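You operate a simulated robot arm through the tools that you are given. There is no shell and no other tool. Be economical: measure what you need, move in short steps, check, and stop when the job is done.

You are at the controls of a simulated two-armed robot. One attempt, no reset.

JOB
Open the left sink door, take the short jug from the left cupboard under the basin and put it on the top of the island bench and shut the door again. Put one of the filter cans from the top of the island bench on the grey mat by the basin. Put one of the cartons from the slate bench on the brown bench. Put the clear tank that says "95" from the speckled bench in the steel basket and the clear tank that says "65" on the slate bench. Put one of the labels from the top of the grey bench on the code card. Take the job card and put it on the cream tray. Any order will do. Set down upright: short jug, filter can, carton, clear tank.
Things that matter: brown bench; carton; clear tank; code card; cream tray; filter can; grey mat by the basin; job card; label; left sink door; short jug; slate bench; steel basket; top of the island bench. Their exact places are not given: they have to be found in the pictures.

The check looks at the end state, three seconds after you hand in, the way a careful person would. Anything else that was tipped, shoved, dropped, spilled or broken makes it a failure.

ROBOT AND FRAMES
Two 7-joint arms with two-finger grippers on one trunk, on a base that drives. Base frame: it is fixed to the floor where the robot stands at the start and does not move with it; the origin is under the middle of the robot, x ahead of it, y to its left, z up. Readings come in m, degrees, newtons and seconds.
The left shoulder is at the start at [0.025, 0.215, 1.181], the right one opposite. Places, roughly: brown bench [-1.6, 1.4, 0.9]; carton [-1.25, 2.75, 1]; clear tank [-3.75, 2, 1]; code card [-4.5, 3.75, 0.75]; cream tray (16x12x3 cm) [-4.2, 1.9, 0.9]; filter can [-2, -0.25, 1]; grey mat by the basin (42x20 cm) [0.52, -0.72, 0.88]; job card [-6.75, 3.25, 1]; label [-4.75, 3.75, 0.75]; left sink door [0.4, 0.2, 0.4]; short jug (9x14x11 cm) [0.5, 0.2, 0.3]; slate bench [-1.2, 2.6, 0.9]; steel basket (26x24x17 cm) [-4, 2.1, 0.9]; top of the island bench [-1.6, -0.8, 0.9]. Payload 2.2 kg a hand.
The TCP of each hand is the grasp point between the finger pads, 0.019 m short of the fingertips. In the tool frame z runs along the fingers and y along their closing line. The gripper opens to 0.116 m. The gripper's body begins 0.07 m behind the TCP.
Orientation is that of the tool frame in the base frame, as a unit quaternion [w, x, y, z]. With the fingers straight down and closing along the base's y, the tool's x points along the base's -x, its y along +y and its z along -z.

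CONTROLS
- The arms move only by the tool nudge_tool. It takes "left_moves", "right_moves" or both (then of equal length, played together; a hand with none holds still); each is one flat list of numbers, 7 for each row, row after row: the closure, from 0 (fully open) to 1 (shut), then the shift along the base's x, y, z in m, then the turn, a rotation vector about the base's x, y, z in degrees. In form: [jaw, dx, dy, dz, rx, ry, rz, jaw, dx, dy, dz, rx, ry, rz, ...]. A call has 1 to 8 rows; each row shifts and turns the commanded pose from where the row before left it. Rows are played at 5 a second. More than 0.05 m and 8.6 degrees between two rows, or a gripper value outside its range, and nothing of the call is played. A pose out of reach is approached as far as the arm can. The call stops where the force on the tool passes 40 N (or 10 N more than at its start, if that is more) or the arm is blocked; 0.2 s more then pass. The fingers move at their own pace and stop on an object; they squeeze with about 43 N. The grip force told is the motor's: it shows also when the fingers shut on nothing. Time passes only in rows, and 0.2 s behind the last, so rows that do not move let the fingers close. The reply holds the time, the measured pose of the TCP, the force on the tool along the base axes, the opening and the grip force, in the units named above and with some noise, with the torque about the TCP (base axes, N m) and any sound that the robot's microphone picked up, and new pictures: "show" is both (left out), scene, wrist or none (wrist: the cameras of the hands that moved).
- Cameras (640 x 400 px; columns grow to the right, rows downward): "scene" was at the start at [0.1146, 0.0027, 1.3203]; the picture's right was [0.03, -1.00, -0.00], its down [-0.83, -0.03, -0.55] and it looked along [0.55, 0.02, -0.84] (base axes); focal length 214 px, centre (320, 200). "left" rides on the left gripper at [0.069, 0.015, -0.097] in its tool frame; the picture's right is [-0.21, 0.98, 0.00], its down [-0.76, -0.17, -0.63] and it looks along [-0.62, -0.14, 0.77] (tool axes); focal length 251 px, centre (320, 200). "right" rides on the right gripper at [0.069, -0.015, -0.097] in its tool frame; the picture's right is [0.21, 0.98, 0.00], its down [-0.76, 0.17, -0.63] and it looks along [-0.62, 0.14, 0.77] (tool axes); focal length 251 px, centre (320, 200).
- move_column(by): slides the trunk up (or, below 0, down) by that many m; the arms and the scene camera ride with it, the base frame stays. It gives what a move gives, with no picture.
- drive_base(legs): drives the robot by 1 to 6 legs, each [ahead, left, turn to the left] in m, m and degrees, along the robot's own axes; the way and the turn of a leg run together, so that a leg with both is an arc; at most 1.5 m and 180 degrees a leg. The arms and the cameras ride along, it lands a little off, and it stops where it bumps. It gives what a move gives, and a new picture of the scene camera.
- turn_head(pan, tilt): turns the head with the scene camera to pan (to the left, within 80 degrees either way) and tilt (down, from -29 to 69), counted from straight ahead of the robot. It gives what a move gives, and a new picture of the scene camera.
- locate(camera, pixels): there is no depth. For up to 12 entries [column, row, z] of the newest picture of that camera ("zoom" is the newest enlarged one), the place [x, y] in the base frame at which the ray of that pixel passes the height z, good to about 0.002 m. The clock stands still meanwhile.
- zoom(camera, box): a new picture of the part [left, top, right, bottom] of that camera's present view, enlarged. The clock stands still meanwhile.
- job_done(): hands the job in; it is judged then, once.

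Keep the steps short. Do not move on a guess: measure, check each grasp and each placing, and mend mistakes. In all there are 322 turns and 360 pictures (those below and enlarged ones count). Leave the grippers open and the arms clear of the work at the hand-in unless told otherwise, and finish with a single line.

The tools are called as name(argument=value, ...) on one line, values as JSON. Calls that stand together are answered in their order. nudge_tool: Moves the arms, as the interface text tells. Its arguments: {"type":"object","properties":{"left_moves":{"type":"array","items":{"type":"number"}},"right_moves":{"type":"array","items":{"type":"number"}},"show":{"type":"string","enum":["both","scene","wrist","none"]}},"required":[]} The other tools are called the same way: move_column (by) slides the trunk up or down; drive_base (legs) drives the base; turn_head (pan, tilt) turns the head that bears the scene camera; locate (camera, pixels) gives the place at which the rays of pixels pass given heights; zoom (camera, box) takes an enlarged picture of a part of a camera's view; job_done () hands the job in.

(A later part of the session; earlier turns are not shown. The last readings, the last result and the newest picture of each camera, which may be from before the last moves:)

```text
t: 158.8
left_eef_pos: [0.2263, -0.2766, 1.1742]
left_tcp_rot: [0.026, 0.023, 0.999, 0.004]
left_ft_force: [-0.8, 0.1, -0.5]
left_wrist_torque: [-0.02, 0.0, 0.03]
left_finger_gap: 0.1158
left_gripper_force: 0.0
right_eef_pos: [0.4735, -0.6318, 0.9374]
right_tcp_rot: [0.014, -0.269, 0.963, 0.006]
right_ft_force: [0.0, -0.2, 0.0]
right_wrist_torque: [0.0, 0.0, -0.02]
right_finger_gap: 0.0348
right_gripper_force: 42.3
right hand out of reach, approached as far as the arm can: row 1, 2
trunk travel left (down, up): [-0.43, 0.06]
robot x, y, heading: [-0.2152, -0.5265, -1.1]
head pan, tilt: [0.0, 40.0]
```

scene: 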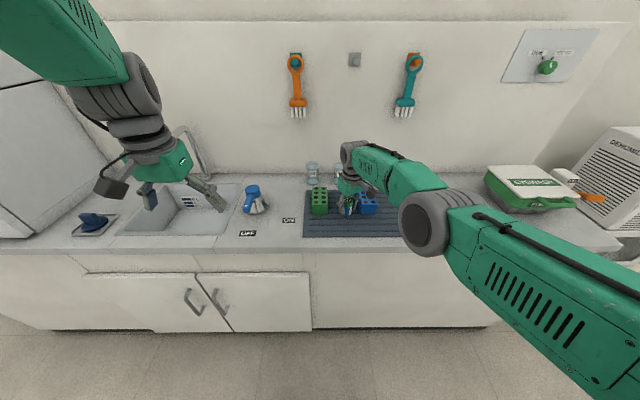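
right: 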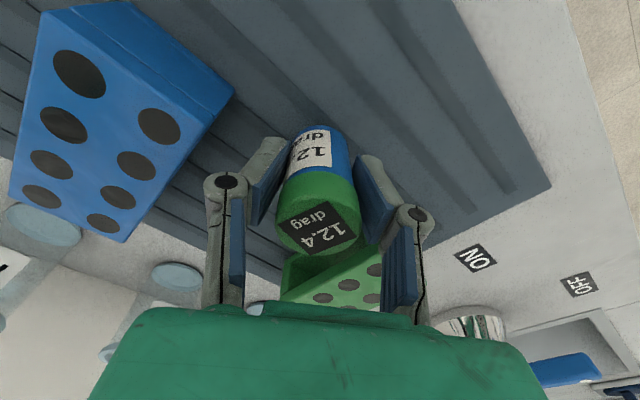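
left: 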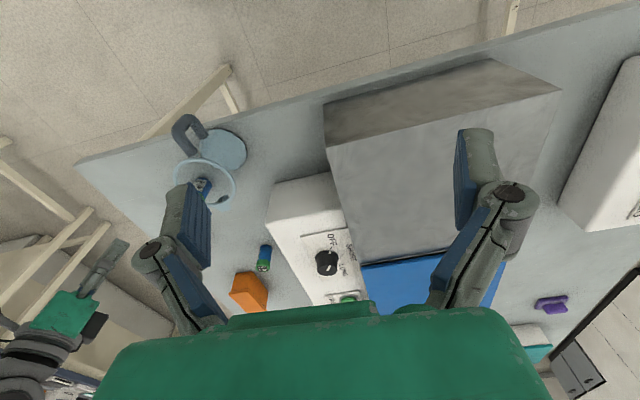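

nudge_tool(right_moves=[1, -0.02, 0.0, 0.0, 0, 0, 0, 1, -0.02, 0, 0, 0, 0, 0, 1, 0, 0, 0, 0, 0, 0], show="scene")

zoom(camera="scene", box=[280, 160, 440, 260])

```text
t: 159.6
left_eef_pos: [0.2262, -0.2782, 1.1735]
left_tcp_rot: [0.025, 0.022, 0.999, 0.004]
left_ft_force: [-0.7, 0.6, 0.9]
left_wrist_torque: [-0.04, 0.01, 0.03]
left_finger_gap: 0.116
left_gripper_force: 0.1
right_eef_pos: [0.471, -0.6274, 0.934]
right_tcp_rot: [0.015, -0.269, 0.963, 0.005]
right_ft_force: [0.1, -0.6, 0.4]
right_wrist_torque: [0.0, 0.0, 0.01]
right_finger_gap: 0.0346
right_gripper_force: 42.8
right hand out of reach, approached as far as the arm can: row 1, 2
trunk travel left (down, up): [-0.43, 0.06]
robot x, y, heading: [-0.2159, -0.5313, -0.9]
head pan, tilt: [0.0, 40.0]
```

scene: 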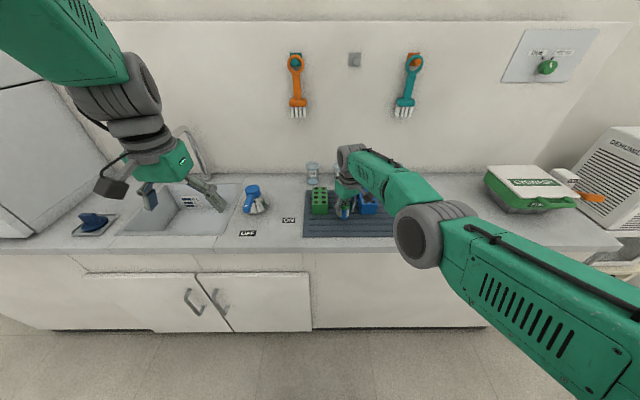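

```text
4.00 times, centred on (360, 210) of scene
```

zoom: 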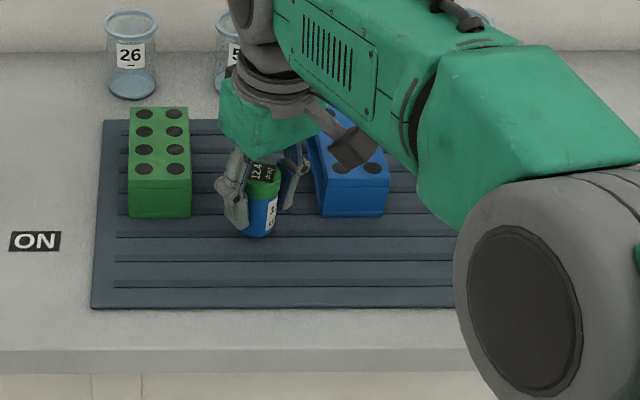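

Use the base to shift: back 0.035 m.

drive_base(legs=[[-0.035, 0, 0]])

nudge_tool(right_moves=[1, 0, 0.0, 0.0, 0, 0, 0], show="wrist")

```text
t: 160.4
left_eef_pos: [0.1966, -0.2781, 1.1716]
left_tcp_rot: [0.023, 0.022, 1.0, 0.003]
left_ft_force: [0.3, -0.7, -0.4]
left_wrist_torque: [0.01, 0.01, -0.01]
left_finger_gap: 0.1158
left_gripper_force: 0.0
right_eef_pos: [0.4408, -0.6274, 0.9303]
right_tcp_rot: [0.013, -0.27, 0.963, 0.006]
right_ft_force: [-0.3, -0.8, 0.1]
right_wrist_torque: [0.02, 0.06, 0.01]
right_finger_gap: 0.0344
right_gripper_force: 43.2
trunk travel left (down, up): [-0.43, 0.06]
robot x, y, heading: [-0.2531, -0.53, -0.8]
head pan, tilt: [0.0, 40.0]
```

scene: 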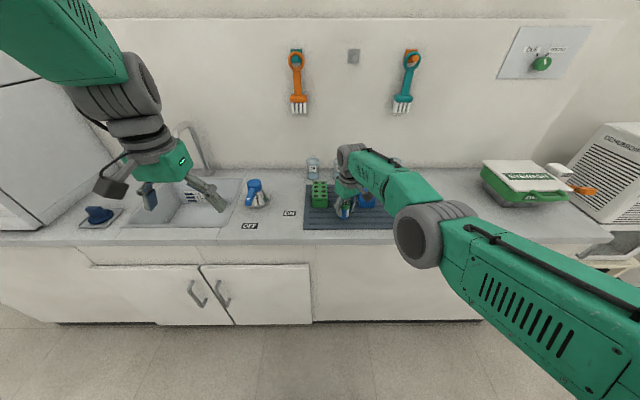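

```text
t: 160.8
left_eef_pos: [0.1873, -0.2765, 1.1742]
left_tcp_rot: [0.027, 0.021, 0.999, 0.004]
left_ft_force: [-1.0, 0.4, -0.7]
left_wrist_torque: [0.0, 0.02, -0.02]
left_finger_gap: 0.1161
left_gripper_force: 0.0
right_eef_pos: [0.4313, -0.6275, 0.9309]
right_tcp_rot: [0.008, -0.27, 0.963, 0.005]
right_ft_force: [0.7, -0.2, -0.4]
right_wrist_torque: [-0.02, 0.03, -0.01]
right_finger_gap: 0.0343
right_gripper_force: 42.8
trunk travel left (down, up): [-0.43, 0.06]
robot x, y, heading: [-0.2522, -0.5247, -0.7]
head pan, tilt: [0.0, 40.0]
```

right: 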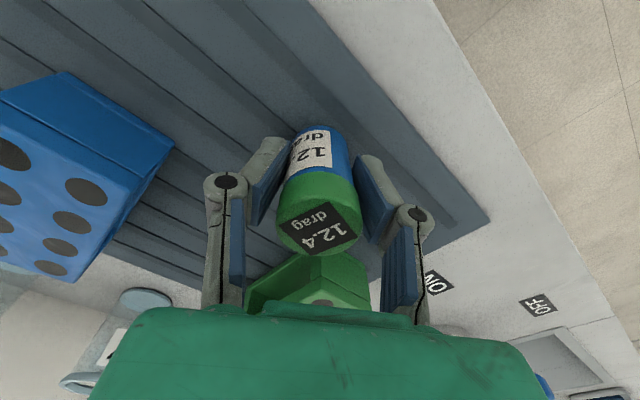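

Good place. Lower by the trunk in small steps.

move_column(by=-0.005)

move_column(by=-0.003)

zoom(camera="right", box=[160, 40, 480, 240])

```text
t: 161.3
left_eef_pos: [0.1868, -0.277, 1.1713]
left_tcp_rot: [0.027, 0.022, 0.999, 0.004]
left_ft_force: [0.3, -1.1, -0.3]
left_wrist_torque: [0.01, 0.03, 0.01]
left_finger_gap: 0.116
left_gripper_force: 0.1
right_eef_pos: [0.4299, -0.6267, 0.9245]
right_tcp_rot: [0.006, -0.27, 0.963, 0.006]
right_ft_force: [-1.5, -0.8, 2.2]
right_wrist_torque: [0.01, 0.05, 0.02]
right_finger_gap: 0.0347
right_gripper_force: 42.8
trunk travel left (down, up): [-0.425, 0.065]
robot x, y, heading: [-0.2497, -0.5284, -1.1]
head pan, tilt: [0.0, 40.0]
```

```text
t: 161.9
left_eef_pos: [0.1859, -0.2768, 1.1682]
left_tcp_rot: [0.028, 0.021, 0.999, 0.004]
left_ft_force: [-0.1, -0.5, -0.8]
left_wrist_torque: [-0.02, -0.03, 0.0]
left_finger_gap: 0.1158
left_gripper_force: 0.1
right_eef_pos: [0.4302, -0.6261, 0.9239]
right_tcp_rot: [0.009, -0.27, 0.963, 0.005]
right_ft_force: [-4.9, -1.4, 9.0]
right_wrist_torque: [-0.01, 0.19, -0.03]
right_finger_gap: 0.0347
right_gripper_force: 43.0
trunk travel left (down, up): [-0.422, 0.068]
robot x, y, heading: [-0.2509, -0.528, -0.8]
head pan, tilt: [0.0, 40.0]
```

```text
2.00 times, centred on (320, 140) of right
```

zoom: 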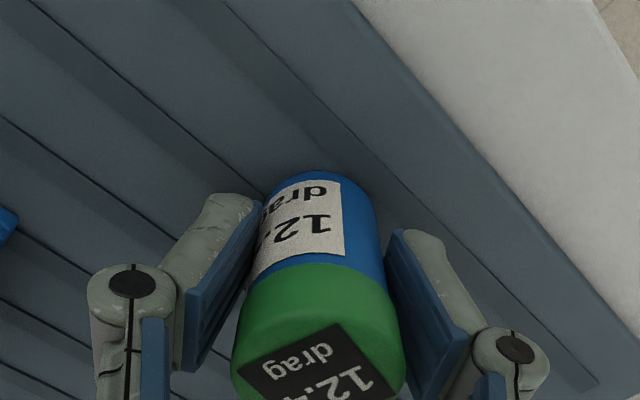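

Contact, 9 N. Open the fingers and lift with the trunk.

nudge_tool(right_moves=[0.6, 0, 0, 0, 0, 0, 0, 0.4, 0, 0, 0, 0, 0, 0, 0.2, 0, 0, 0, 0, 0, 0], show="wrist")

move_column(by=0.065)

zoom(camera="scene", box=[280, 160, 440, 260])

```text
t: 162.7
left_eef_pos: [0.1888, -0.2772, 1.1664]
left_tcp_rot: [0.027, 0.022, 0.999, 0.005]
left_ft_force: [-0.3, -0.1, 0.2]
left_wrist_torque: [-0.02, 0.03, -0.01]
left_finger_gap: 0.1159
left_gripper_force: 0.1
right_eef_pos: [0.4308, -0.626, 0.9206]
right_tcp_rot: [0.006, -0.27, 0.963, 0.005]
right_ft_force: [0.4, -0.3, 0.4]
right_wrist_torque: [0.02, 0.02, -0.01]
right_finger_gap: 0.0927
right_gripper_force: 0.0
trunk travel left (down, up): [-0.422, 0.068]
robot x, y, heading: [-0.2494, -0.5335, -1.0]
head pan, tilt: [0.0, 40.0]
```

right: 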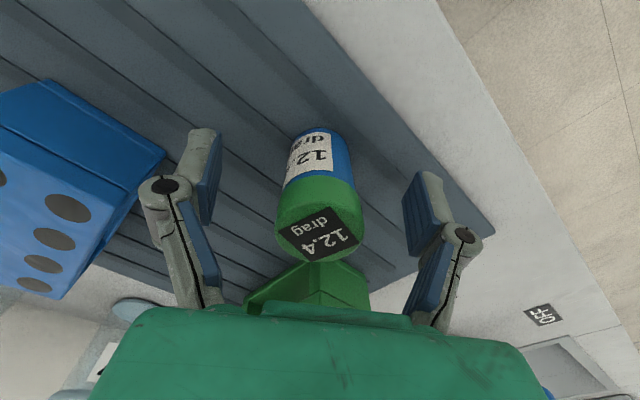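

```text
t: 163.7
left_eef_pos: [0.1876, -0.2768, 1.2314]
left_tcp_rot: [0.026, 0.022, 0.999, 0.003]
left_ft_force: [-0.3, -0.6, -0.8]
left_wrist_torque: [0.01, -0.02, 0.0]
left_finger_gap: 0.116
left_gripper_force: 0.2
right_eef_pos: [0.4309, -0.6266, 0.9852]
right_tcp_rot: [0.006, -0.27, 0.963, 0.005]
right_ft_force: [0.2, -0.2, 0.0]
right_wrist_torque: [0.01, -0.04, 0.03]
right_finger_gap: 0.0928
right_gripper_force: 0.0
trunk travel left (down, up): [-0.487, 0.003]
robot x, y, heading: [-0.2495, -0.5287, -0.9]
head pan, tilt: [0.0, 40.0]
```

```text
4.00 times, centred on (360, 210) of scene
```

zoom: 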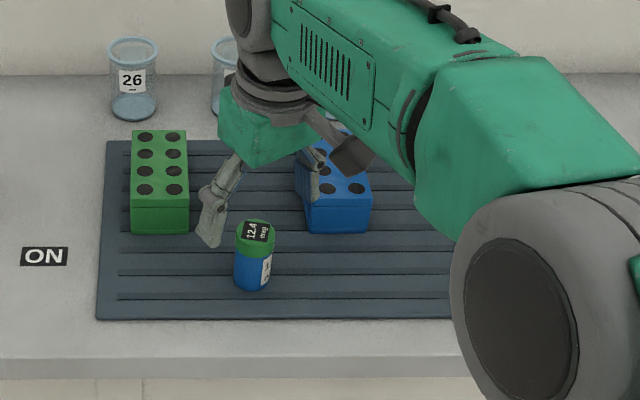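

Can stands on the mat. Raise the hand and drive back.

nudge_tool(right_moves=[0, 0, 0, 0.04, 0, 0, 0, 0, 0, 0, 0.04, 0, 0, 0, 0, 0, 0, 0.04, 0, 0, 0], show="none")

drive_base(legs=[[-0.22, 0, 0]])

zoom(camera="scene", box=[280, 130, 440, 230])

```text
t: 164.5
left_eef_pos: [0.1873, -0.2778, 1.2326]
left_tcp_rot: [0.028, 0.022, 0.999, 0.004]
left_ft_force: [0.0, -0.7, -0.3]
left_wrist_torque: [-0.01, -0.03, -0.01]
left_finger_gap: 0.1158
left_gripper_force: 0.0
right_eef_pos: [0.4498, -0.6227, 1.1123]
right_tcp_rot: [0.015, -0.269, 0.963, 0.005]
right_ft_force: [0.2, -0.2, -0.1]
right_wrist_torque: [-0.01, -0.01, -0.02]
right_finger_gap: 0.1159
right_gripper_force: 0.2
right hand out of reach, approached as far as the arm can: row 1, 2
trunk travel left (down, up): [-0.487, 0.003]
robot x, y, heading: [-0.249, -0.5253, -1.0]
head pan, tilt: [0.0, 40.0]
```

```text
t: 166.2
left_eef_pos: [-0.0286, -0.2722, 1.231]
left_tcp_rot: [0.027, 0.02, 0.999, 0.003]
left_ft_force: [-0.2, 0.3, -0.8]
left_wrist_torque: [-0.01, 0.0, -0.01]
left_finger_gap: 0.1159
left_gripper_force: 0.1
right_eef_pos: [0.2346, -0.6173, 1.1113]
right_tcp_rot: [0.017, -0.27, 0.963, 0.006]
right_ft_force: [-0.6, 0.1, 0.7]
right_wrist_torque: [0.02, -0.01, -0.01]
right_finger_gap: 0.1159
right_gripper_force: 0.0
trunk travel left (down, up): [-0.487, 0.003]
robot x, y, heading: [-0.4678, -0.5277, -0.6]
head pan, tilt: [0.0, 40.0]
```

scene: 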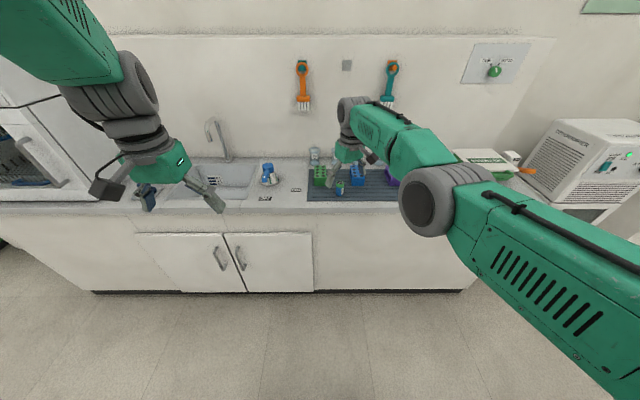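

```text
4.00 times, centred on (360, 180) of scene
```

zoom: 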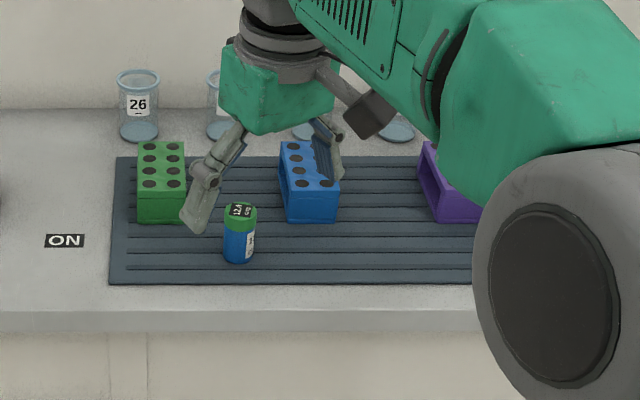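

Filter can done. Relax the right arm, lower the trunk a bit, and go toward the brown/slate benches.

nudge_tool(right_moves=[0, -0.045, 0, 0.0, 0, 0, 0, 0, -0.045, 0, 0.0, 0, 0, 4, 0, -0.045, 0, 0.0, 0, 0, 8, 0, -0.045, -0.01, 0.0, 0, 0, 8, 0, -0.02, -0.02, 0.0, 0, 0, 8], show="none")

drive_base(legs=[[0, 0.65, 0], [0, 0, 90]])

turn_head(pan=0, tilt=35)

```text
t: 167.4
left_eef_pos: [-0.0362, -0.2735, 1.2338]
left_tcp_rot: [0.029, 0.02, 0.999, 0.004]
left_ft_force: [-0.1, 0.1, -0.4]
left_wrist_torque: [0.01, 0.0, 0.0]
left_finger_gap: 0.1159
left_gripper_force: 0.0
right_eef_pos: [0.2246, -0.599, 1.1108]
right_tcp_rot: [0.015, -0.495, 0.869, 0.009]
right_ft_force: [-1.1, 0.8, 0.4]
right_wrist_torque: [-0.01, 0.01, 0.0]
right_finger_gap: 0.1159
right_gripper_force: 0.0
right hand out of reach, approached as far as the arm can: row 1, 2, 3, 4, 5
trunk travel left (down, up): [-0.487, 0.003]
robot x, y, heading: [-0.4684, -0.5256, -0.5]
head pan, tilt: [0.0, 40.0]
```

```text
t: 174.8
left_eef_pos: [-0.7071, 0.5551, 1.2338]
left_tcp_rot: [0.018, -0.689, 0.724, 0.024]
left_ft_force: [0.2, 0.0, 0.0]
left_wrist_torque: [-0.02, -0.03, 0.02]
left_finger_gap: 0.116
left_gripper_force: 0.1
right_eef_pos: [-0.3788, 0.8138, 1.1107]
right_tcp_rot: [-0.004, 0.963, -0.27, -0.017]
right_ft_force: [0.2, -0.9, -0.9]
right_wrist_torque: [-0.01, 0.06, 0.0]
right_finger_gap: 0.1162
right_gripper_force: 0.1
trunk travel left (down, up): [-0.487, 0.003]
robot x, y, heading: [-0.4601, 0.1173, 88.5]
head pan, tilt: [0.0, 40.0]
```

scene: 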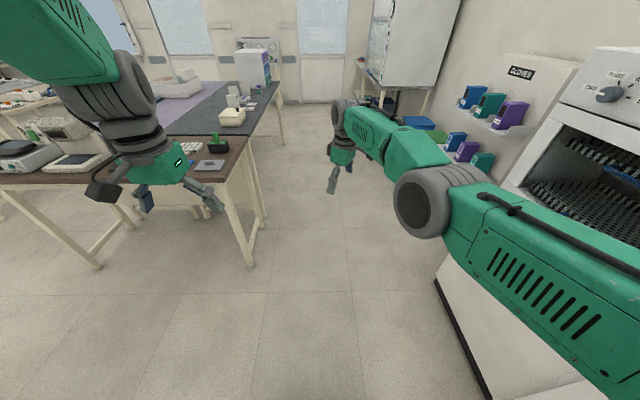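

```text
t: 175.5
left_eef_pos: [-0.7079, 0.5509, 1.2349]
left_tcp_rot: [0.02, -0.689, 0.724, 0.025]
left_ft_force: [0.2, -0.7, 0.4]
left_wrist_torque: [-0.01, 0.02, 0.01]
left_finger_gap: 0.116
left_gripper_force: 0.0
right_eef_pos: [-0.3792, 0.8093, 1.106]
right_tcp_rot: [0.003, 0.963, -0.269, -0.012]
right_ft_force: [0.7, 0.6, -0.3]
right_wrist_torque: [0.01, 0.0, 0.02]
right_finger_gap: 0.116
right_gripper_force: 0.1
trunk travel left (down, up): [-0.487, 0.003]
robot x, y, heading: [-0.4607, 0.1236, 88.7]
head pan, tilt: [0.0, 35.0]
```

scene: 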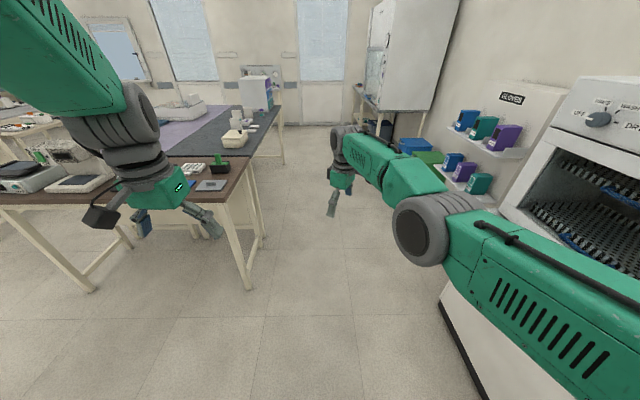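

drive_base(legs=[[1.5, 0, 0]])

turn_head(pan=45, tilt=40)

```text
t: 182.9
left_eef_pos: [-0.6825, 2.0483, 1.2353]
left_tcp_rot: [0.021, -0.691, 0.722, 0.025]
left_ft_force: [0.3, -0.1, 0.3]
left_wrist_torque: [-0.01, -0.01, 0.03]
left_finger_gap: 0.116
left_gripper_force: 0.1
right_eef_pos: [-0.3557, 2.3089, 1.1074]
right_tcp_rot: [0.002, 0.964, -0.265, -0.011]
right_ft_force: [0.5, 0.0, 0.2]
right_wrist_torque: [0.01, 0.03, -0.01]
right_finger_gap: 0.116
right_gripper_force: 0.1
trunk travel left (down, up): [-0.487, 0.003]
robot x, y, heading: [-0.4318, 1.6178, 89.1]
head pan, tilt: [0.0, 35.0]
```

scene: 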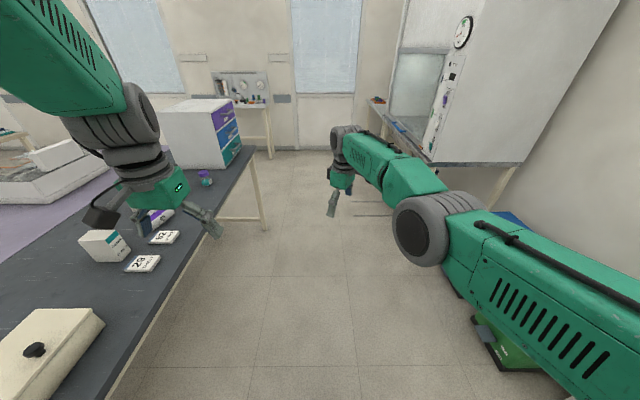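

```text
t: 184.0
left_eef_pos: [-0.6832, 2.0442, 1.2364]
left_tcp_rot: [0.022, -0.692, 0.721, 0.024]
left_ft_force: [-0.4, 0.0, 0.0]
left_wrist_torque: [-0.01, -0.03, -0.04]
left_finger_gap: 0.116
left_gripper_force: 0.0
right_eef_pos: [-0.3565, 2.302, 1.0974]
right_tcp_rot: [0.014, 0.964, -0.265, -0.004]
right_ft_force: [-0.1, -0.2, -0.5]
right_wrist_torque: [-0.02, -0.01, 0.03]
right_finger_gap: 0.116
right_gripper_force: 0.0
trunk travel left (down, up): [-0.487, 0.003]
robot x, y, heading: [-0.4293, 1.6172, 89.1]
head pan, tilt: [45.0, 40.0]
```

scene: 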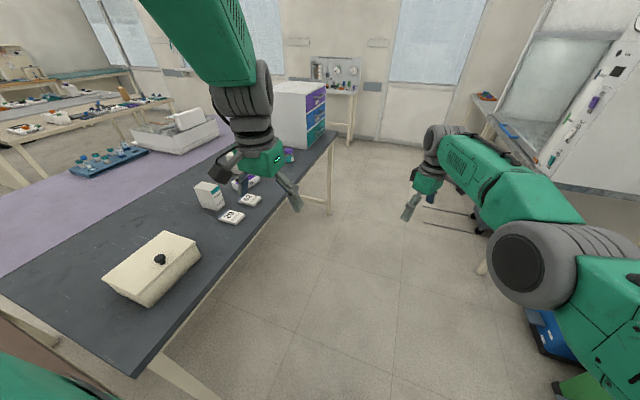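

zoom(camera="scene", box=[170, 120, 330, 240])

locate(camera="scene", pixels=[[210, 209, 0.88], [132, 376, 0.88], [197, 207, 0.88], [235, 218, 0.88], [150, 300, 0.88], [200, 242, 0.88], [330, 135, 0.88], [230, 205, 0.88]])

```text
3.33 times, centred on (250, 180) of scene
```

zoom: 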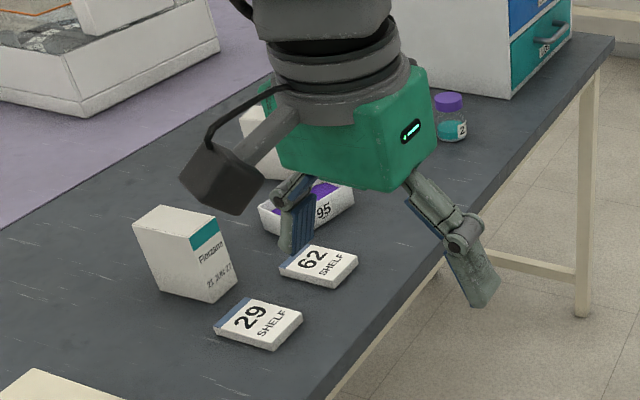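

```text
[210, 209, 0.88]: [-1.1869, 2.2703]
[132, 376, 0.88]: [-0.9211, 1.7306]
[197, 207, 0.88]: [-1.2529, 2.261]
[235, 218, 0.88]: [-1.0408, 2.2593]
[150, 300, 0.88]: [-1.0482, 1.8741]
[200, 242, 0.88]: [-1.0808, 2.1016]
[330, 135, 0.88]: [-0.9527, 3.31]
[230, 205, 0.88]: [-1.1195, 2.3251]
```

Nearest carton stands at ≈(−1.21,2.28). Drive to y≈2.17 and face −x.

drive_base(legs=[[0.55, 0, 0], [0, 0, 90]])

turn_head(pan=0, tilt=45)

```text
t: 191.0
left_eef_pos: [-0.8466, 1.9171, 1.2377]
left_tcp_rot: [0.002, 0.999, -0.019, -0.032]
left_ft_force: [0.6, 0.4, 1.2]
left_wrist_torque: [-0.01, 0.0, 0.01]
left_finger_gap: 0.1161
left_gripper_force: 0.1
right_eef_pos: [-1.1054, 2.2435, 1.0985]
right_tcp_rot: [0.013, 0.868, 0.496, 0.008]
right_ft_force: [-0.1, 0.3, -0.9]
right_wrist_torque: [0.02, 0.02, -0.01]
right_finger_gap: 0.1159
right_gripper_force: 0.2
trunk travel left (down, up): [-0.487, 0.003]
robot x, y, heading: [-0.421, 2.1736, 179.5]
head pan, tilt: [45.0, 40.0]
```

scene: 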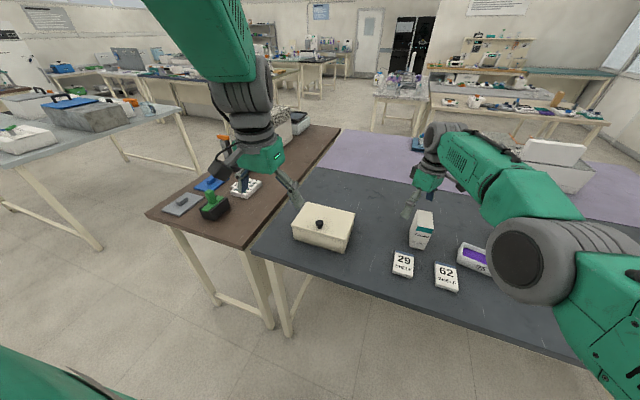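

```text
t: 192.1
left_eef_pos: [-0.8405, 1.9177, 1.2382]
left_tcp_rot: [0.002, 0.999, -0.02, -0.035]
left_ft_force: [0.4, 0.0, 0.1]
left_wrist_torque: [0.0, -0.01, -0.02]
left_finger_gap: 0.1161
left_gripper_force: 0.0
right_eef_pos: [-1.0974, 2.2439, 1.0881]
right_tcp_rot: [0.016, 0.867, 0.497, 0.023]
right_ft_force: [0.2, -0.1, -0.2]
right_wrist_torque: [0.0, -0.02, -0.03]
right_finger_gap: 0.1162
right_gripper_force: 0.0
trunk travel left (down, up): [-0.487, 0.003]
robot x, y, heading: [-0.4226, 2.1703, 179.7]
head pan, tilt: [0.0, 45.0]
```

scene: 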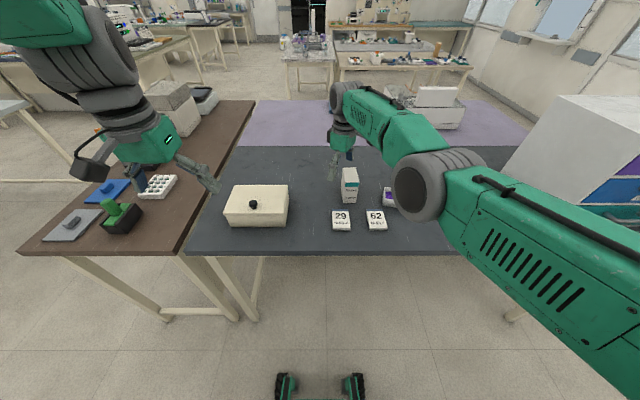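

zoom(camera="scene", box=[300, 140, 420, 240])

zoom(camera="right", box=[0, 0, 640, 400])

```text
4.00 times, centred on (360, 190) of scene
```

zoom: 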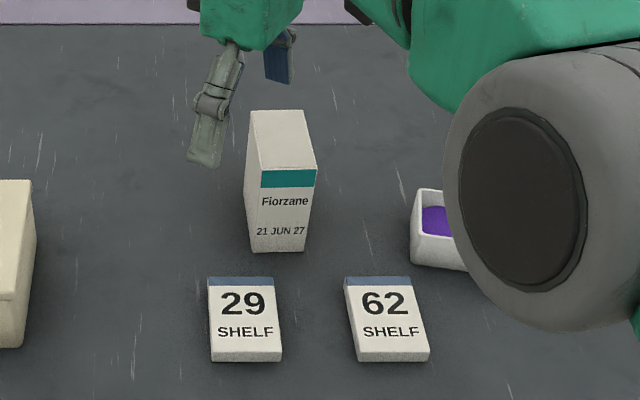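

```text
1.00 times, centred on (320, 200) of right (not enlarged: the box is as wide or as high as the picture)
```

zoom: 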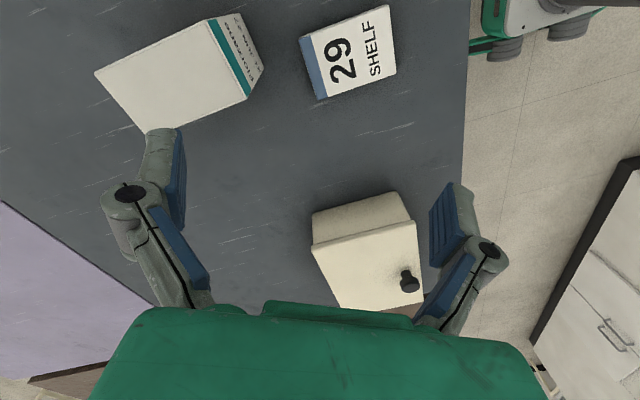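

locate(camera="zoom", pixels=[[95, 75, 1.0], [207, 20, 1.0], [250, 98, 1.0], [150, 133, 1.0], [95, 75, 0.98], [207, 20, 0.98], [250, 98, 0.98], [150, 133, 0.98]])

locate(camera="scene", pixels=[[342.5, 203, 0.88], [356.25, 202.5, 0.88], [345, 182.5, 0.98], [359, 182.5, 0.98], [342.5, 168, 0.98], [356, 168, 0.98], [345, 182.5, 1.0], [359, 182.5, 1.0], [342.5, 168, 1.0], [356, 168, 1.0]])

```text
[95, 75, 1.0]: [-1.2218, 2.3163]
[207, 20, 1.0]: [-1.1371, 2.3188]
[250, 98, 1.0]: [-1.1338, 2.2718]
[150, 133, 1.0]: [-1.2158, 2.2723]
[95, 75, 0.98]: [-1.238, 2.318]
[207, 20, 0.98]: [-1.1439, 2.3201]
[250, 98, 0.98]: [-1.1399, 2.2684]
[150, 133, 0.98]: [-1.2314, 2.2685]
```

```text
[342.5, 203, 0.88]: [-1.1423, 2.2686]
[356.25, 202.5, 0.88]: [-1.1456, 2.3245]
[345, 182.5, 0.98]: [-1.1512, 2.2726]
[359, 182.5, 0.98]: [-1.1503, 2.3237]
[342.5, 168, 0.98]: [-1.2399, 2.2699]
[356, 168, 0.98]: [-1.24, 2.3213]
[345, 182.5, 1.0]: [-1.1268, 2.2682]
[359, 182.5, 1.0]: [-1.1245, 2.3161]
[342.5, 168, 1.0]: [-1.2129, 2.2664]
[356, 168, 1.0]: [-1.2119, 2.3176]
```

Carton: x −1.236…−1.143, y 2.269…2.321, top 0.983, axis-aligned. Turn the right hand −60° so that it closes along y.

nudge_tool(right_moves=[0, 0, 0, 0.0, 0, 0, -7.5, 0, 0, 0, 0.0, 0, 0, -7.5, 0, 0, 0, 0.0, 0, 0, -7.5, 0, 0, 0, 0.0, 0, 0, -7.5, 0, 0, 0, 0.0, 0, 0, -7.5, 0, 0, 0, 0.0, 0, 0, -7.5, 0, 0, 0, 0.0, 0, 0, -7.5, 0, 0, 0, 0.0, 0, 0, -7.5], show="both")

```text
t: 193.9
left_eef_pos: [-0.8406, 1.9165, 1.2401]
left_tcp_rot: [0.002, 0.999, -0.02, -0.035]
left_ft_force: [0.1, -0.4, 0.5]
left_wrist_torque: [0.0, 0.0, 0.01]
left_finger_gap: 0.1157
left_gripper_force: 0.1
right_eef_pos: [-1.1124, 2.2397, 1.0989]
right_tcp_rot: [0.013, 1.0, -0.005, 0.0]
right_ft_force: [-0.1, -0.1, 0.1]
right_wrist_torque: [-0.02, 0.02, 0.02]
right_finger_gap: 0.1161
right_gripper_force: 0.0
right hand out of reach, approached as far as the arm can: row 4
trunk travel left (down, up): [-0.487, 0.003]
robot x, y, heading: [-0.4201, 2.17, 179.3]
head pan, tilt: [0.0, 45.0]
```

scene: 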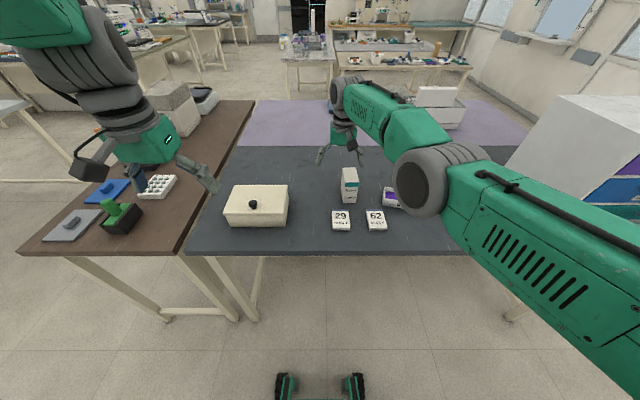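
right: 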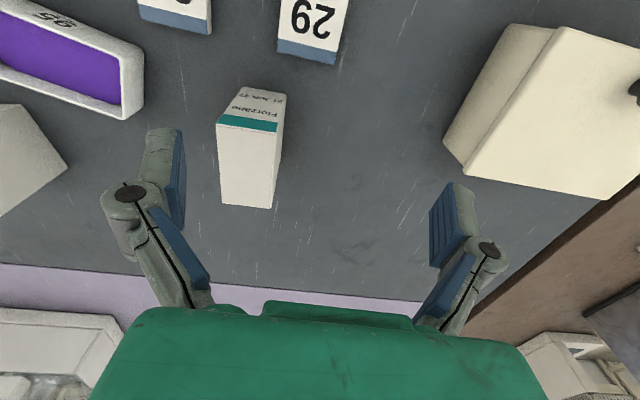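

Drive 0.1 ahead, then centre over the carton.

drive_base(legs=[[0.1, 0, 0]])

nudge_tool(right_moves=[0, 0, 0.028, 0, 0, 0, 0, 0, 0, 0.027, 0, 0, 0, 0, 0, 0, 0.0, 0, 0, 0, 0], show="wrist")

```text
t: 195.1
left_eef_pos: [-0.9393, 1.9185, 1.239]
left_tcp_rot: [0.002, 0.999, -0.019, -0.036]
left_ft_force: [0.4, 0.0, -0.7]
left_wrist_torque: [-0.02, 0.01, 0.03]
left_finger_gap: 0.116
left_gripper_force: 0.1
right_eef_pos: [-1.2083, 2.2414, 1.1017]
right_tcp_rot: [0.014, 1.0, -0.004, -0.003]
right_ft_force: [0.3, 1.0, -0.6]
right_wrist_torque: [-0.02, 0.04, -0.01]
right_finger_gap: 0.1163
right_gripper_force: 0.1
trunk travel left (down, up): [-0.487, 0.003]
robot x, y, heading: [-0.5191, 2.1724, 179.5]
head pan, tilt: [0.0, 45.0]
```

scene: 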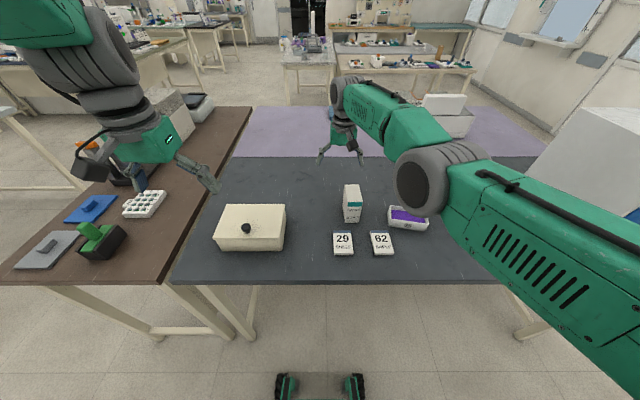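

```text
t: 195.9
left_eef_pos: [-0.9398, 1.9198, 1.2399]
left_tcp_rot: [0.003, 0.999, -0.018, -0.035]
left_ft_force: [0.0, 0.5, -0.1]
left_wrist_torque: [-0.04, 0.01, 0.02]
left_finger_gap: 0.1157
left_gripper_force: 0.0
right_eef_pos: [-1.2278, 2.2944, 1.0997]
right_tcp_rot: [0.014, 1.0, -0.003, 0.0]
right_ft_force: [-0.5, 0.7, 0.2]
right_wrist_torque: [-0.02, 0.02, 0.0]
right_finger_gap: 0.1159
right_gripper_force: 0.0
right hand out of reach, approached as far as the arm can: row 1, 2
trunk travel left (down, up): [-0.487, 0.003]
robot x, y, heading: [-0.524, 2.169, 179.3]
head pan, tilt: [0.0, 45.0]
```

right: 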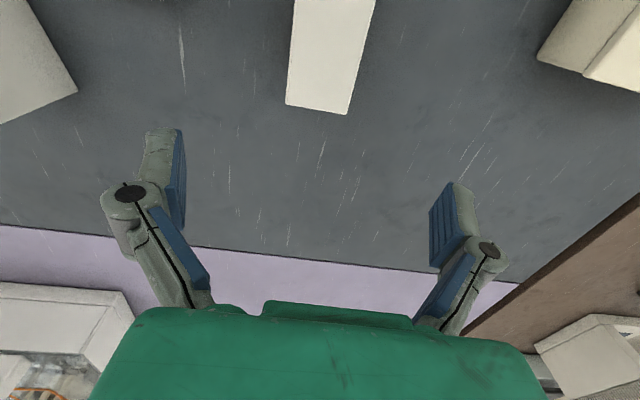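

Use base for fore-aft and the trunk for height: back 0.036.

drive_base(legs=[[-0.036, 0, 0]])

nudge_tool(right_moves=[0, 0, 0.0, 0, 0, 0, 0, 0, 0, 0.0, 0, 0, 0, 0, 0, 0, 0.0, 0, 0, 0, 0], show="wrist")

```text
t: 196.8
left_eef_pos: [-0.9086, 1.9196, 1.2364]
left_tcp_rot: [0.003, 0.999, -0.019, -0.032]
left_ft_force: [-0.6, -0.1, -0.2]
left_wrist_torque: [0.02, -0.06, -0.03]
left_finger_gap: 0.1158
left_gripper_force: 0.1
right_eef_pos: [-1.1956, 2.2925, 1.0971]
right_tcp_rot: [0.013, 1.0, -0.005, 0.003]
right_ft_force: [-0.7, -0.5, 0.3]
right_wrist_torque: [-0.01, -0.1, 0.0]
right_finger_gap: 0.1159
right_gripper_force: 0.0
trunk travel left (down, up): [-0.487, 0.003]
robot x, y, heading: [-0.4839, 2.1737, 179.6]
head pan, tilt: [0.0, 45.0]
```

scene: 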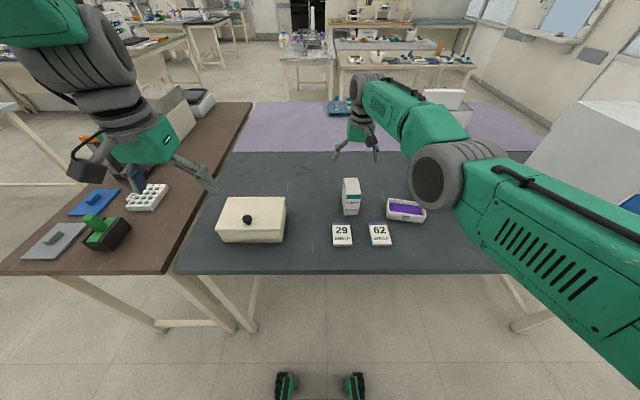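

```text
t: 197.6
left_eef_pos: [-0.898, 1.9178, 1.2426]
left_tcp_rot: [0.002, 0.999, -0.02, -0.039]
left_ft_force: [1.0, -0.7, 0.0]
left_wrist_torque: [0.03, 0.0, -0.01]
left_finger_gap: 0.1161
left_gripper_force: 0.1
right_eef_pos: [-1.1832, 2.2922, 1.0952]
right_tcp_rot: [0.009, 1.0, -0.004, 0.011]
right_ft_force: [0.2, 0.1, 0.6]
right_wrist_torque: [0.0, 0.03, -0.01]
right_finger_gap: 0.1158
right_gripper_force: 0.0
trunk travel left (down, up): [-0.487, 0.003]
robot x, y, heading: [-0.4847, 2.1716, 179.5]
head pan, tilt: [0.0, 45.0]
```

right: 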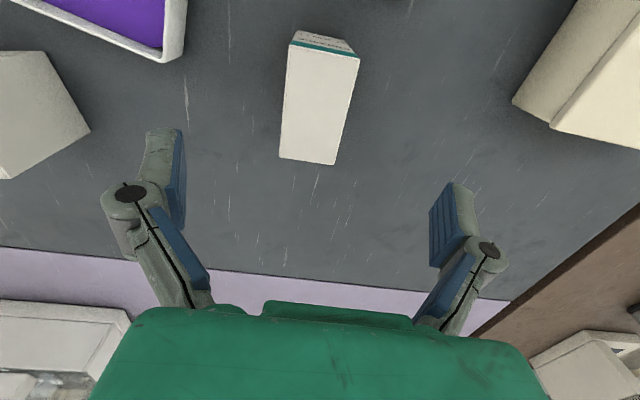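

locate(camera="right", pixels=[[88, 130, 0.983], [88, 130, 1.01], [290, 42, 0.983], [358, 55, 0.983], [335, 164, 0.983], [279, 157, 0.983], [170, 60, 0.9]])

move_column(by=-0.07)

zoom(camera="right", box=[0, 0, 640, 400])

```text
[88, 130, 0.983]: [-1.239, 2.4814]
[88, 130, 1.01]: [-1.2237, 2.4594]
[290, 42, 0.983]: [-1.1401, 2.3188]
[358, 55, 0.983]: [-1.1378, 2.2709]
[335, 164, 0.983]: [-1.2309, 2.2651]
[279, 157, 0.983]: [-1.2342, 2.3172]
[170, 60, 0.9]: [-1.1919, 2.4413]
```

```text
t: 198.6
left_eef_pos: [-0.8977, 1.9177, 1.1719]
left_tcp_rot: [0.001, 0.999, -0.02, -0.038]
left_ft_force: [0.3, -0.5, -0.7]
left_wrist_torque: [-0.03, -0.05, 0.0]
left_finger_gap: 0.1158
left_gripper_force: 0.0
right_eef_pos: [-1.1842, 2.2925, 1.0266]
right_tcp_rot: [0.01, 1.0, -0.004, 0.009]
right_ft_force: [-0.7, -0.5, -0.1]
right_wrist_torque: [-0.01, -0.02, 0.02]
right_finger_gap: 0.1161
right_gripper_force: 0.0
trunk travel left (down, up): [-0.417, 0.073]
robot x, y, heading: [-0.4887, 2.1708, 179.5]
head pan, tilt: [0.0, 45.0]
```

```text
1.00 times, centred on (320, 200) of right (not enlarged: the box is as wide or as high as the picture)
```

zoom: 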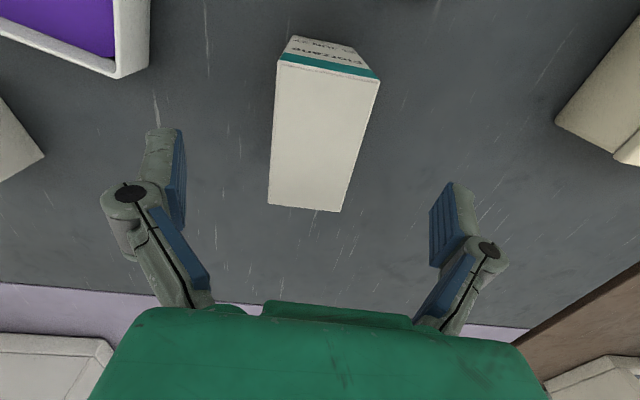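

Perfectly centred. Lower 0.088 by the trunk and close.

move_column(by=-0.085)

nudge_tool(right_moves=[0.4, 0, 0.0, 0, 0, 0, 0, 0.7, 0, 0.0, 0, 0, 0, 0, 1, 0, 0.0, 0, 0, 0, 0, 1, 0, 0, 0, 0, 0, 0], show="wrist")

```text
t: 199.8
left_eef_pos: [-0.8969, 1.9198, 1.0865]
left_tcp_rot: [0.003, 0.999, -0.019, -0.038]
left_ft_force: [0.2, 0.8, -0.4]
left_wrist_torque: [-0.04, -0.01, -0.01]
left_finger_gap: 0.1164
left_gripper_force: 0.0
right_eef_pos: [-1.1836, 2.2933, 0.9435]
right_tcp_rot: [0.01, 1.0, -0.003, 0.008]
right_ft_force: [-0.5, 0.4, -0.2]
right_wrist_torque: [0.0, -0.01, -0.01]
right_finger_gap: 0.1159
right_gripper_force: 0.1
trunk travel left (down, up): [-0.332, 0.158]
robot x, y, heading: [-0.4822, 2.1725, 179.6]
head pan, tilt: [0.0, 45.0]
```

```text
t: 200.8
left_eef_pos: [-0.8976, 1.9191, 1.0851]
left_tcp_rot: [0.002, 0.999, -0.019, -0.038]
left_ft_force: [-0.2, 0.3, 0.5]
left_wrist_torque: [0.0, 0.02, 0.01]
left_finger_gap: 0.1161
left_gripper_force: 0.1
right_eef_pos: [-1.1837, 2.2932, 0.9421]
right_tcp_rot: [0.011, 1.0, -0.004, 0.007]
right_ft_force: [-1.4, 0.8, 1.5]
right_wrist_torque: [0.13, -0.04, 0.06]
right_finger_gap: 0.0516
right_gripper_force: 42.9
trunk travel left (down, up): [-0.332, 0.158]
robot x, y, heading: [-0.4873, 2.1739, 179.5]
head pan, tilt: [0.0, 45.0]
```

right: 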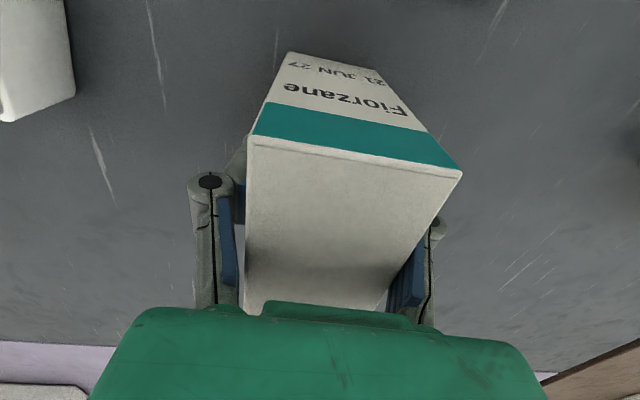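

Held. Lift, back off, and go to the brown bench.

move_column(by=0.15)

drive_base(legs=[[-0.3, 0, 0], [0, 0.72, 0]])

turn_head(pan=-5, tilt=45)

```text
t: 202.6
left_eef_pos: [-0.8976, 1.9182, 1.2346]
left_tcp_rot: [0.002, 0.999, -0.019, -0.037]
left_ft_force: [-0.4, 0.2, 0.2]
left_wrist_torque: [-0.03, 0.03, 0.01]
left_finger_gap: 0.116
left_gripper_force: 0.0
right_eef_pos: [-1.1845, 2.2931, 1.0908]
right_tcp_rot: [0.011, 1.0, -0.004, 0.009]
right_ft_force: [-0.2, -0.1, -1.2]
right_wrist_torque: [0.01, 0.0, -0.04]
right_finger_gap: 0.0514
right_gripper_force: 43.2
trunk travel left (down, up): [-0.482, 0.008]
robot x, y, heading: [-0.4856, 2.1702, 179.7]
head pan, tilt: [0.0, 45.0]
```

```text
t: 208.2
left_eef_pos: [-0.6095, 1.2042, 1.2387]
left_tcp_rot: [0.007, 0.999, -0.021, -0.038]
left_ft_force: [-1.2, -0.6, 0.3]
left_wrist_torque: [0.0, 0.01, -0.05]
left_finger_gap: 0.1161
left_gripper_force: 0.0
right_eef_pos: [-0.8955, 1.5796, 1.0878]
right_tcp_rot: [0.013, 1.0, -0.004, 0.012]
right_ft_force: [-0.2, 0.2, -0.5]
right_wrist_torque: [-0.02, -0.01, -0.02]
right_finger_gap: 0.0512
right_gripper_force: 43.3
trunk travel left (down, up): [-0.482, 0.008]
robot x, y, heading: [-0.1949, 1.4476, 179.3]
head pan, tilt: [0.0, 45.0]
```

scene: 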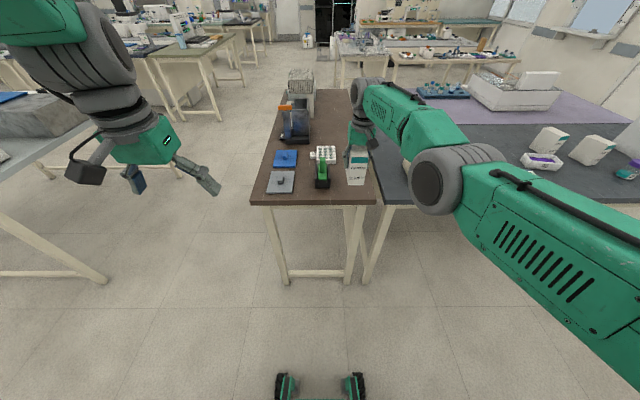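

```text
t: 208.8
left_eef_pos: [-0.606, 1.1914, 1.2378]
left_tcp_rot: [0.001, 0.999, -0.02, -0.039]
left_ft_force: [-0.3, -0.1, 0.4]
left_wrist_torque: [-0.02, 0.0, -0.03]
left_finger_gap: 0.1161
left_gripper_force: 0.1
right_eef_pos: [-0.8876, 1.5669, 1.0786]
right_tcp_rot: [0.003, 1.0, -0.003, 0.031]
right_ft_force: [-0.1, -0.8, -1.8]
right_wrist_torque: [0.02, -0.03, 0.0]
right_finger_gap: 0.0512
right_gripper_force: 43.3
trunk travel left (down, up): [-0.482, 0.008]
robot x, y, heading: [-0.201, 1.4438, 179.6]
head pan, tilt: [-5.0, 45.0]
```

scene: 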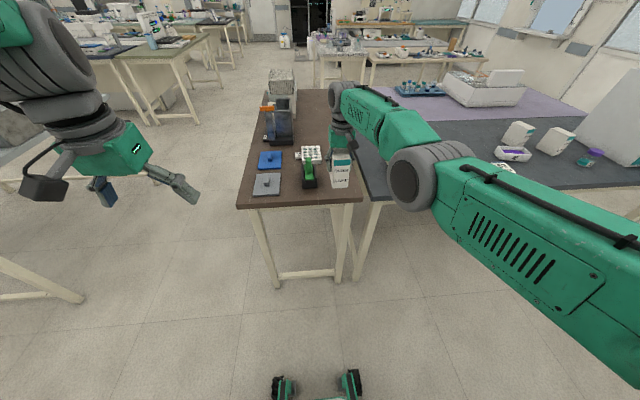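

zoom(camera="scene", box=[230, 70, 390, 220])

locate(camera="scene", pixels=[[237, 207, 0.88], [355, 203, 0.88], [308, 188, 0.9], [316, 187, 0.88], [321, 160, 0.88], [340, 100, 0.88], [330, 95, 0.88], [292, 140, 0.88]])

```text
2.67 times, centred on (310, 145) of scene
```

zoom: 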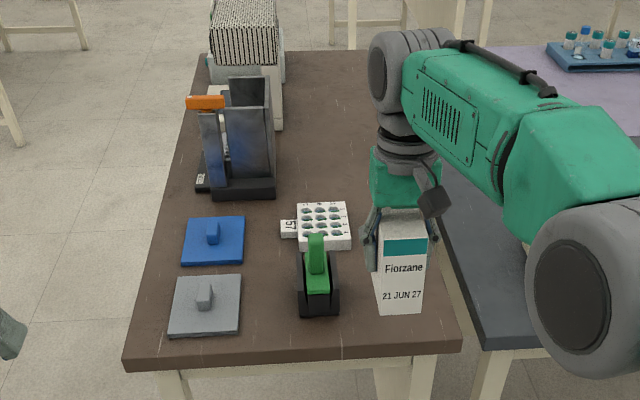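

```text
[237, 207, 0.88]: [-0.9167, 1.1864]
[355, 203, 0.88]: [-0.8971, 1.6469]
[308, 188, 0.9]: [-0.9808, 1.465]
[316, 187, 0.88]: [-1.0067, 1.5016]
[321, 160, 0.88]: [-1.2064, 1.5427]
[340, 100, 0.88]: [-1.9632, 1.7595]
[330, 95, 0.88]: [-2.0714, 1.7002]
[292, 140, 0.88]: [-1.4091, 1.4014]
```

Free strip on the brown bench between the white tray (edge y≈1.545) and the bench edge (y≈1.69). Target carton centre (−1.14,1.615). Shift right 0.045, forward 0.25.

drive_base(legs=[[0, -0.045, 0], [0.25, 0, 0]])

nudge_tool(right_moves=[1, 0, 0.0, 0, 0, 0, 0, 1, 0, 0.0, 0, 0, 0, 0, 1, 0, 0.0, 0, 0, 0, 0, 1, 0, 0.0, 0, 0, 0, 0, 1, 0, 0.0, 0, 0, 0, 0], show="wrist")

zoom(camera="scene", box=[230, 100, 390, 250])

```text
t: 211.2
left_eef_pos: [-0.8569, 1.2793, 1.2436]
left_tcp_rot: [0.017, 0.999, -0.025, -0.041]
left_ft_force: [-1.3, -0.8, -0.3]
left_wrist_torque: [0.01, -0.02, 0.02]
left_finger_gap: 0.1159
left_gripper_force: 0.1
right_eef_pos: [-1.1353, 1.6569, 1.0688]
right_tcp_rot: [0.014, 0.999, -0.008, 0.038]
right_ft_force: [0.4, 1.6, -1.6]
right_wrist_torque: [-0.11, 0.01, -0.03]
right_finger_gap: 0.0512
right_gripper_force: 43.6
trunk travel left (down, up): [-0.482, 0.008]
robot x, y, heading: [-0.4529, 1.503, 179.2]
head pan, tilt: [-5.0, 45.0]
```

scene: 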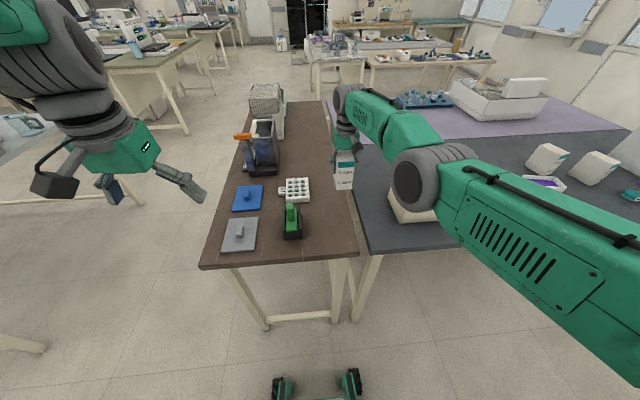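

```text
t: 212.3
left_eef_pos: [-0.8527, 1.2851, 1.2456]
left_tcp_rot: [0.02, 0.999, -0.026, -0.043]
left_ft_force: [0.2, 0.5, -0.6]
left_wrist_torque: [-0.03, -0.02, 0.0]
left_finger_gap: 0.1161
left_gripper_force: 0.0
right_eef_pos: [-1.1303, 1.6609, 1.0663]
right_tcp_rot: [0.013, 0.999, -0.008, 0.044]
right_ft_force: [-0.1, 0.6, 0.1]
right_wrist_torque: [-0.03, -0.03, -0.02]
right_finger_gap: 0.0514
right_gripper_force: 42.6
trunk travel left (down, up): [-0.482, 0.008]
robot x, y, heading: [-0.4429, 1.505, 178.9]
head pan, tilt: [-5.0, 45.0]
```

right: 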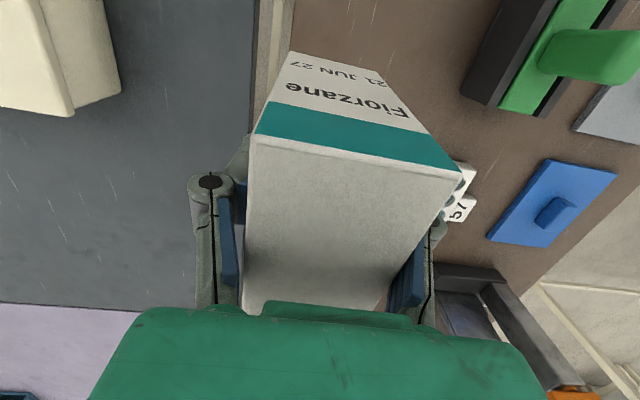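

```text
2.67 times, centred on (310, 175) of scene
```

zoom: 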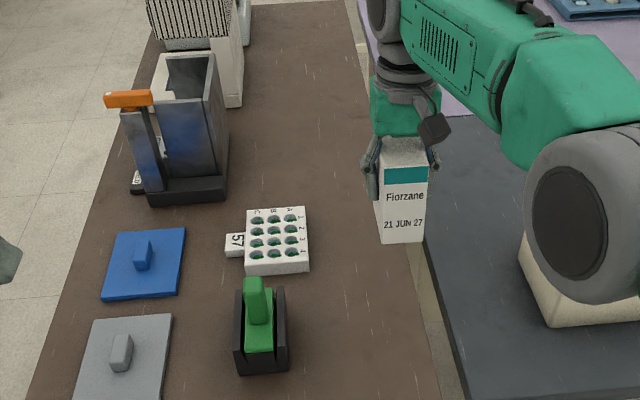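

The right arm's commanded pose lags behind (out of reach inward), which tilts the hand. Command it outward to resynchronise.

nudge_tool(right_moves=[1, -0.04, 0.0, 0, 0, 0, 0, 1, -0.04, 0.0, 0, 0, 0, 0, 1, -0.04, 0.0, 0, 0, 0, 0], show="none")

```text
t: 213.3
left_eef_pos: [-0.8503, 1.2691, 1.244]
left_tcp_rot: [0.013, 0.998, -0.027, -0.046]
left_ft_force: [0.8, -0.5, -0.1]
left_wrist_torque: [0.01, 0.01, 0.02]
left_finger_gap: 0.1161
left_gripper_force: 0.0
right_eef_pos: [-1.1409, 1.6594, 1.0796]
right_tcp_rot: [0.008, 0.999, -0.01, 0.035]
right_ft_force: [0.1, -0.7, -0.9]
right_wrist_torque: [0.07, 0.02, 0.02]
right_finger_gap: 0.0513
right_gripper_force: 43.0
right hand out of reach, approached as far as the arm can: row 1, 2, 3
trunk travel left (down, up): [-0.482, 0.008]
robot x, y, heading: [-0.4476, 1.5069, 179.1]
head pan, tilt: [-5.0, 45.0]
stopped in row 3 (right hand): the arm was blocked; the commanded pose is now the measured one
```

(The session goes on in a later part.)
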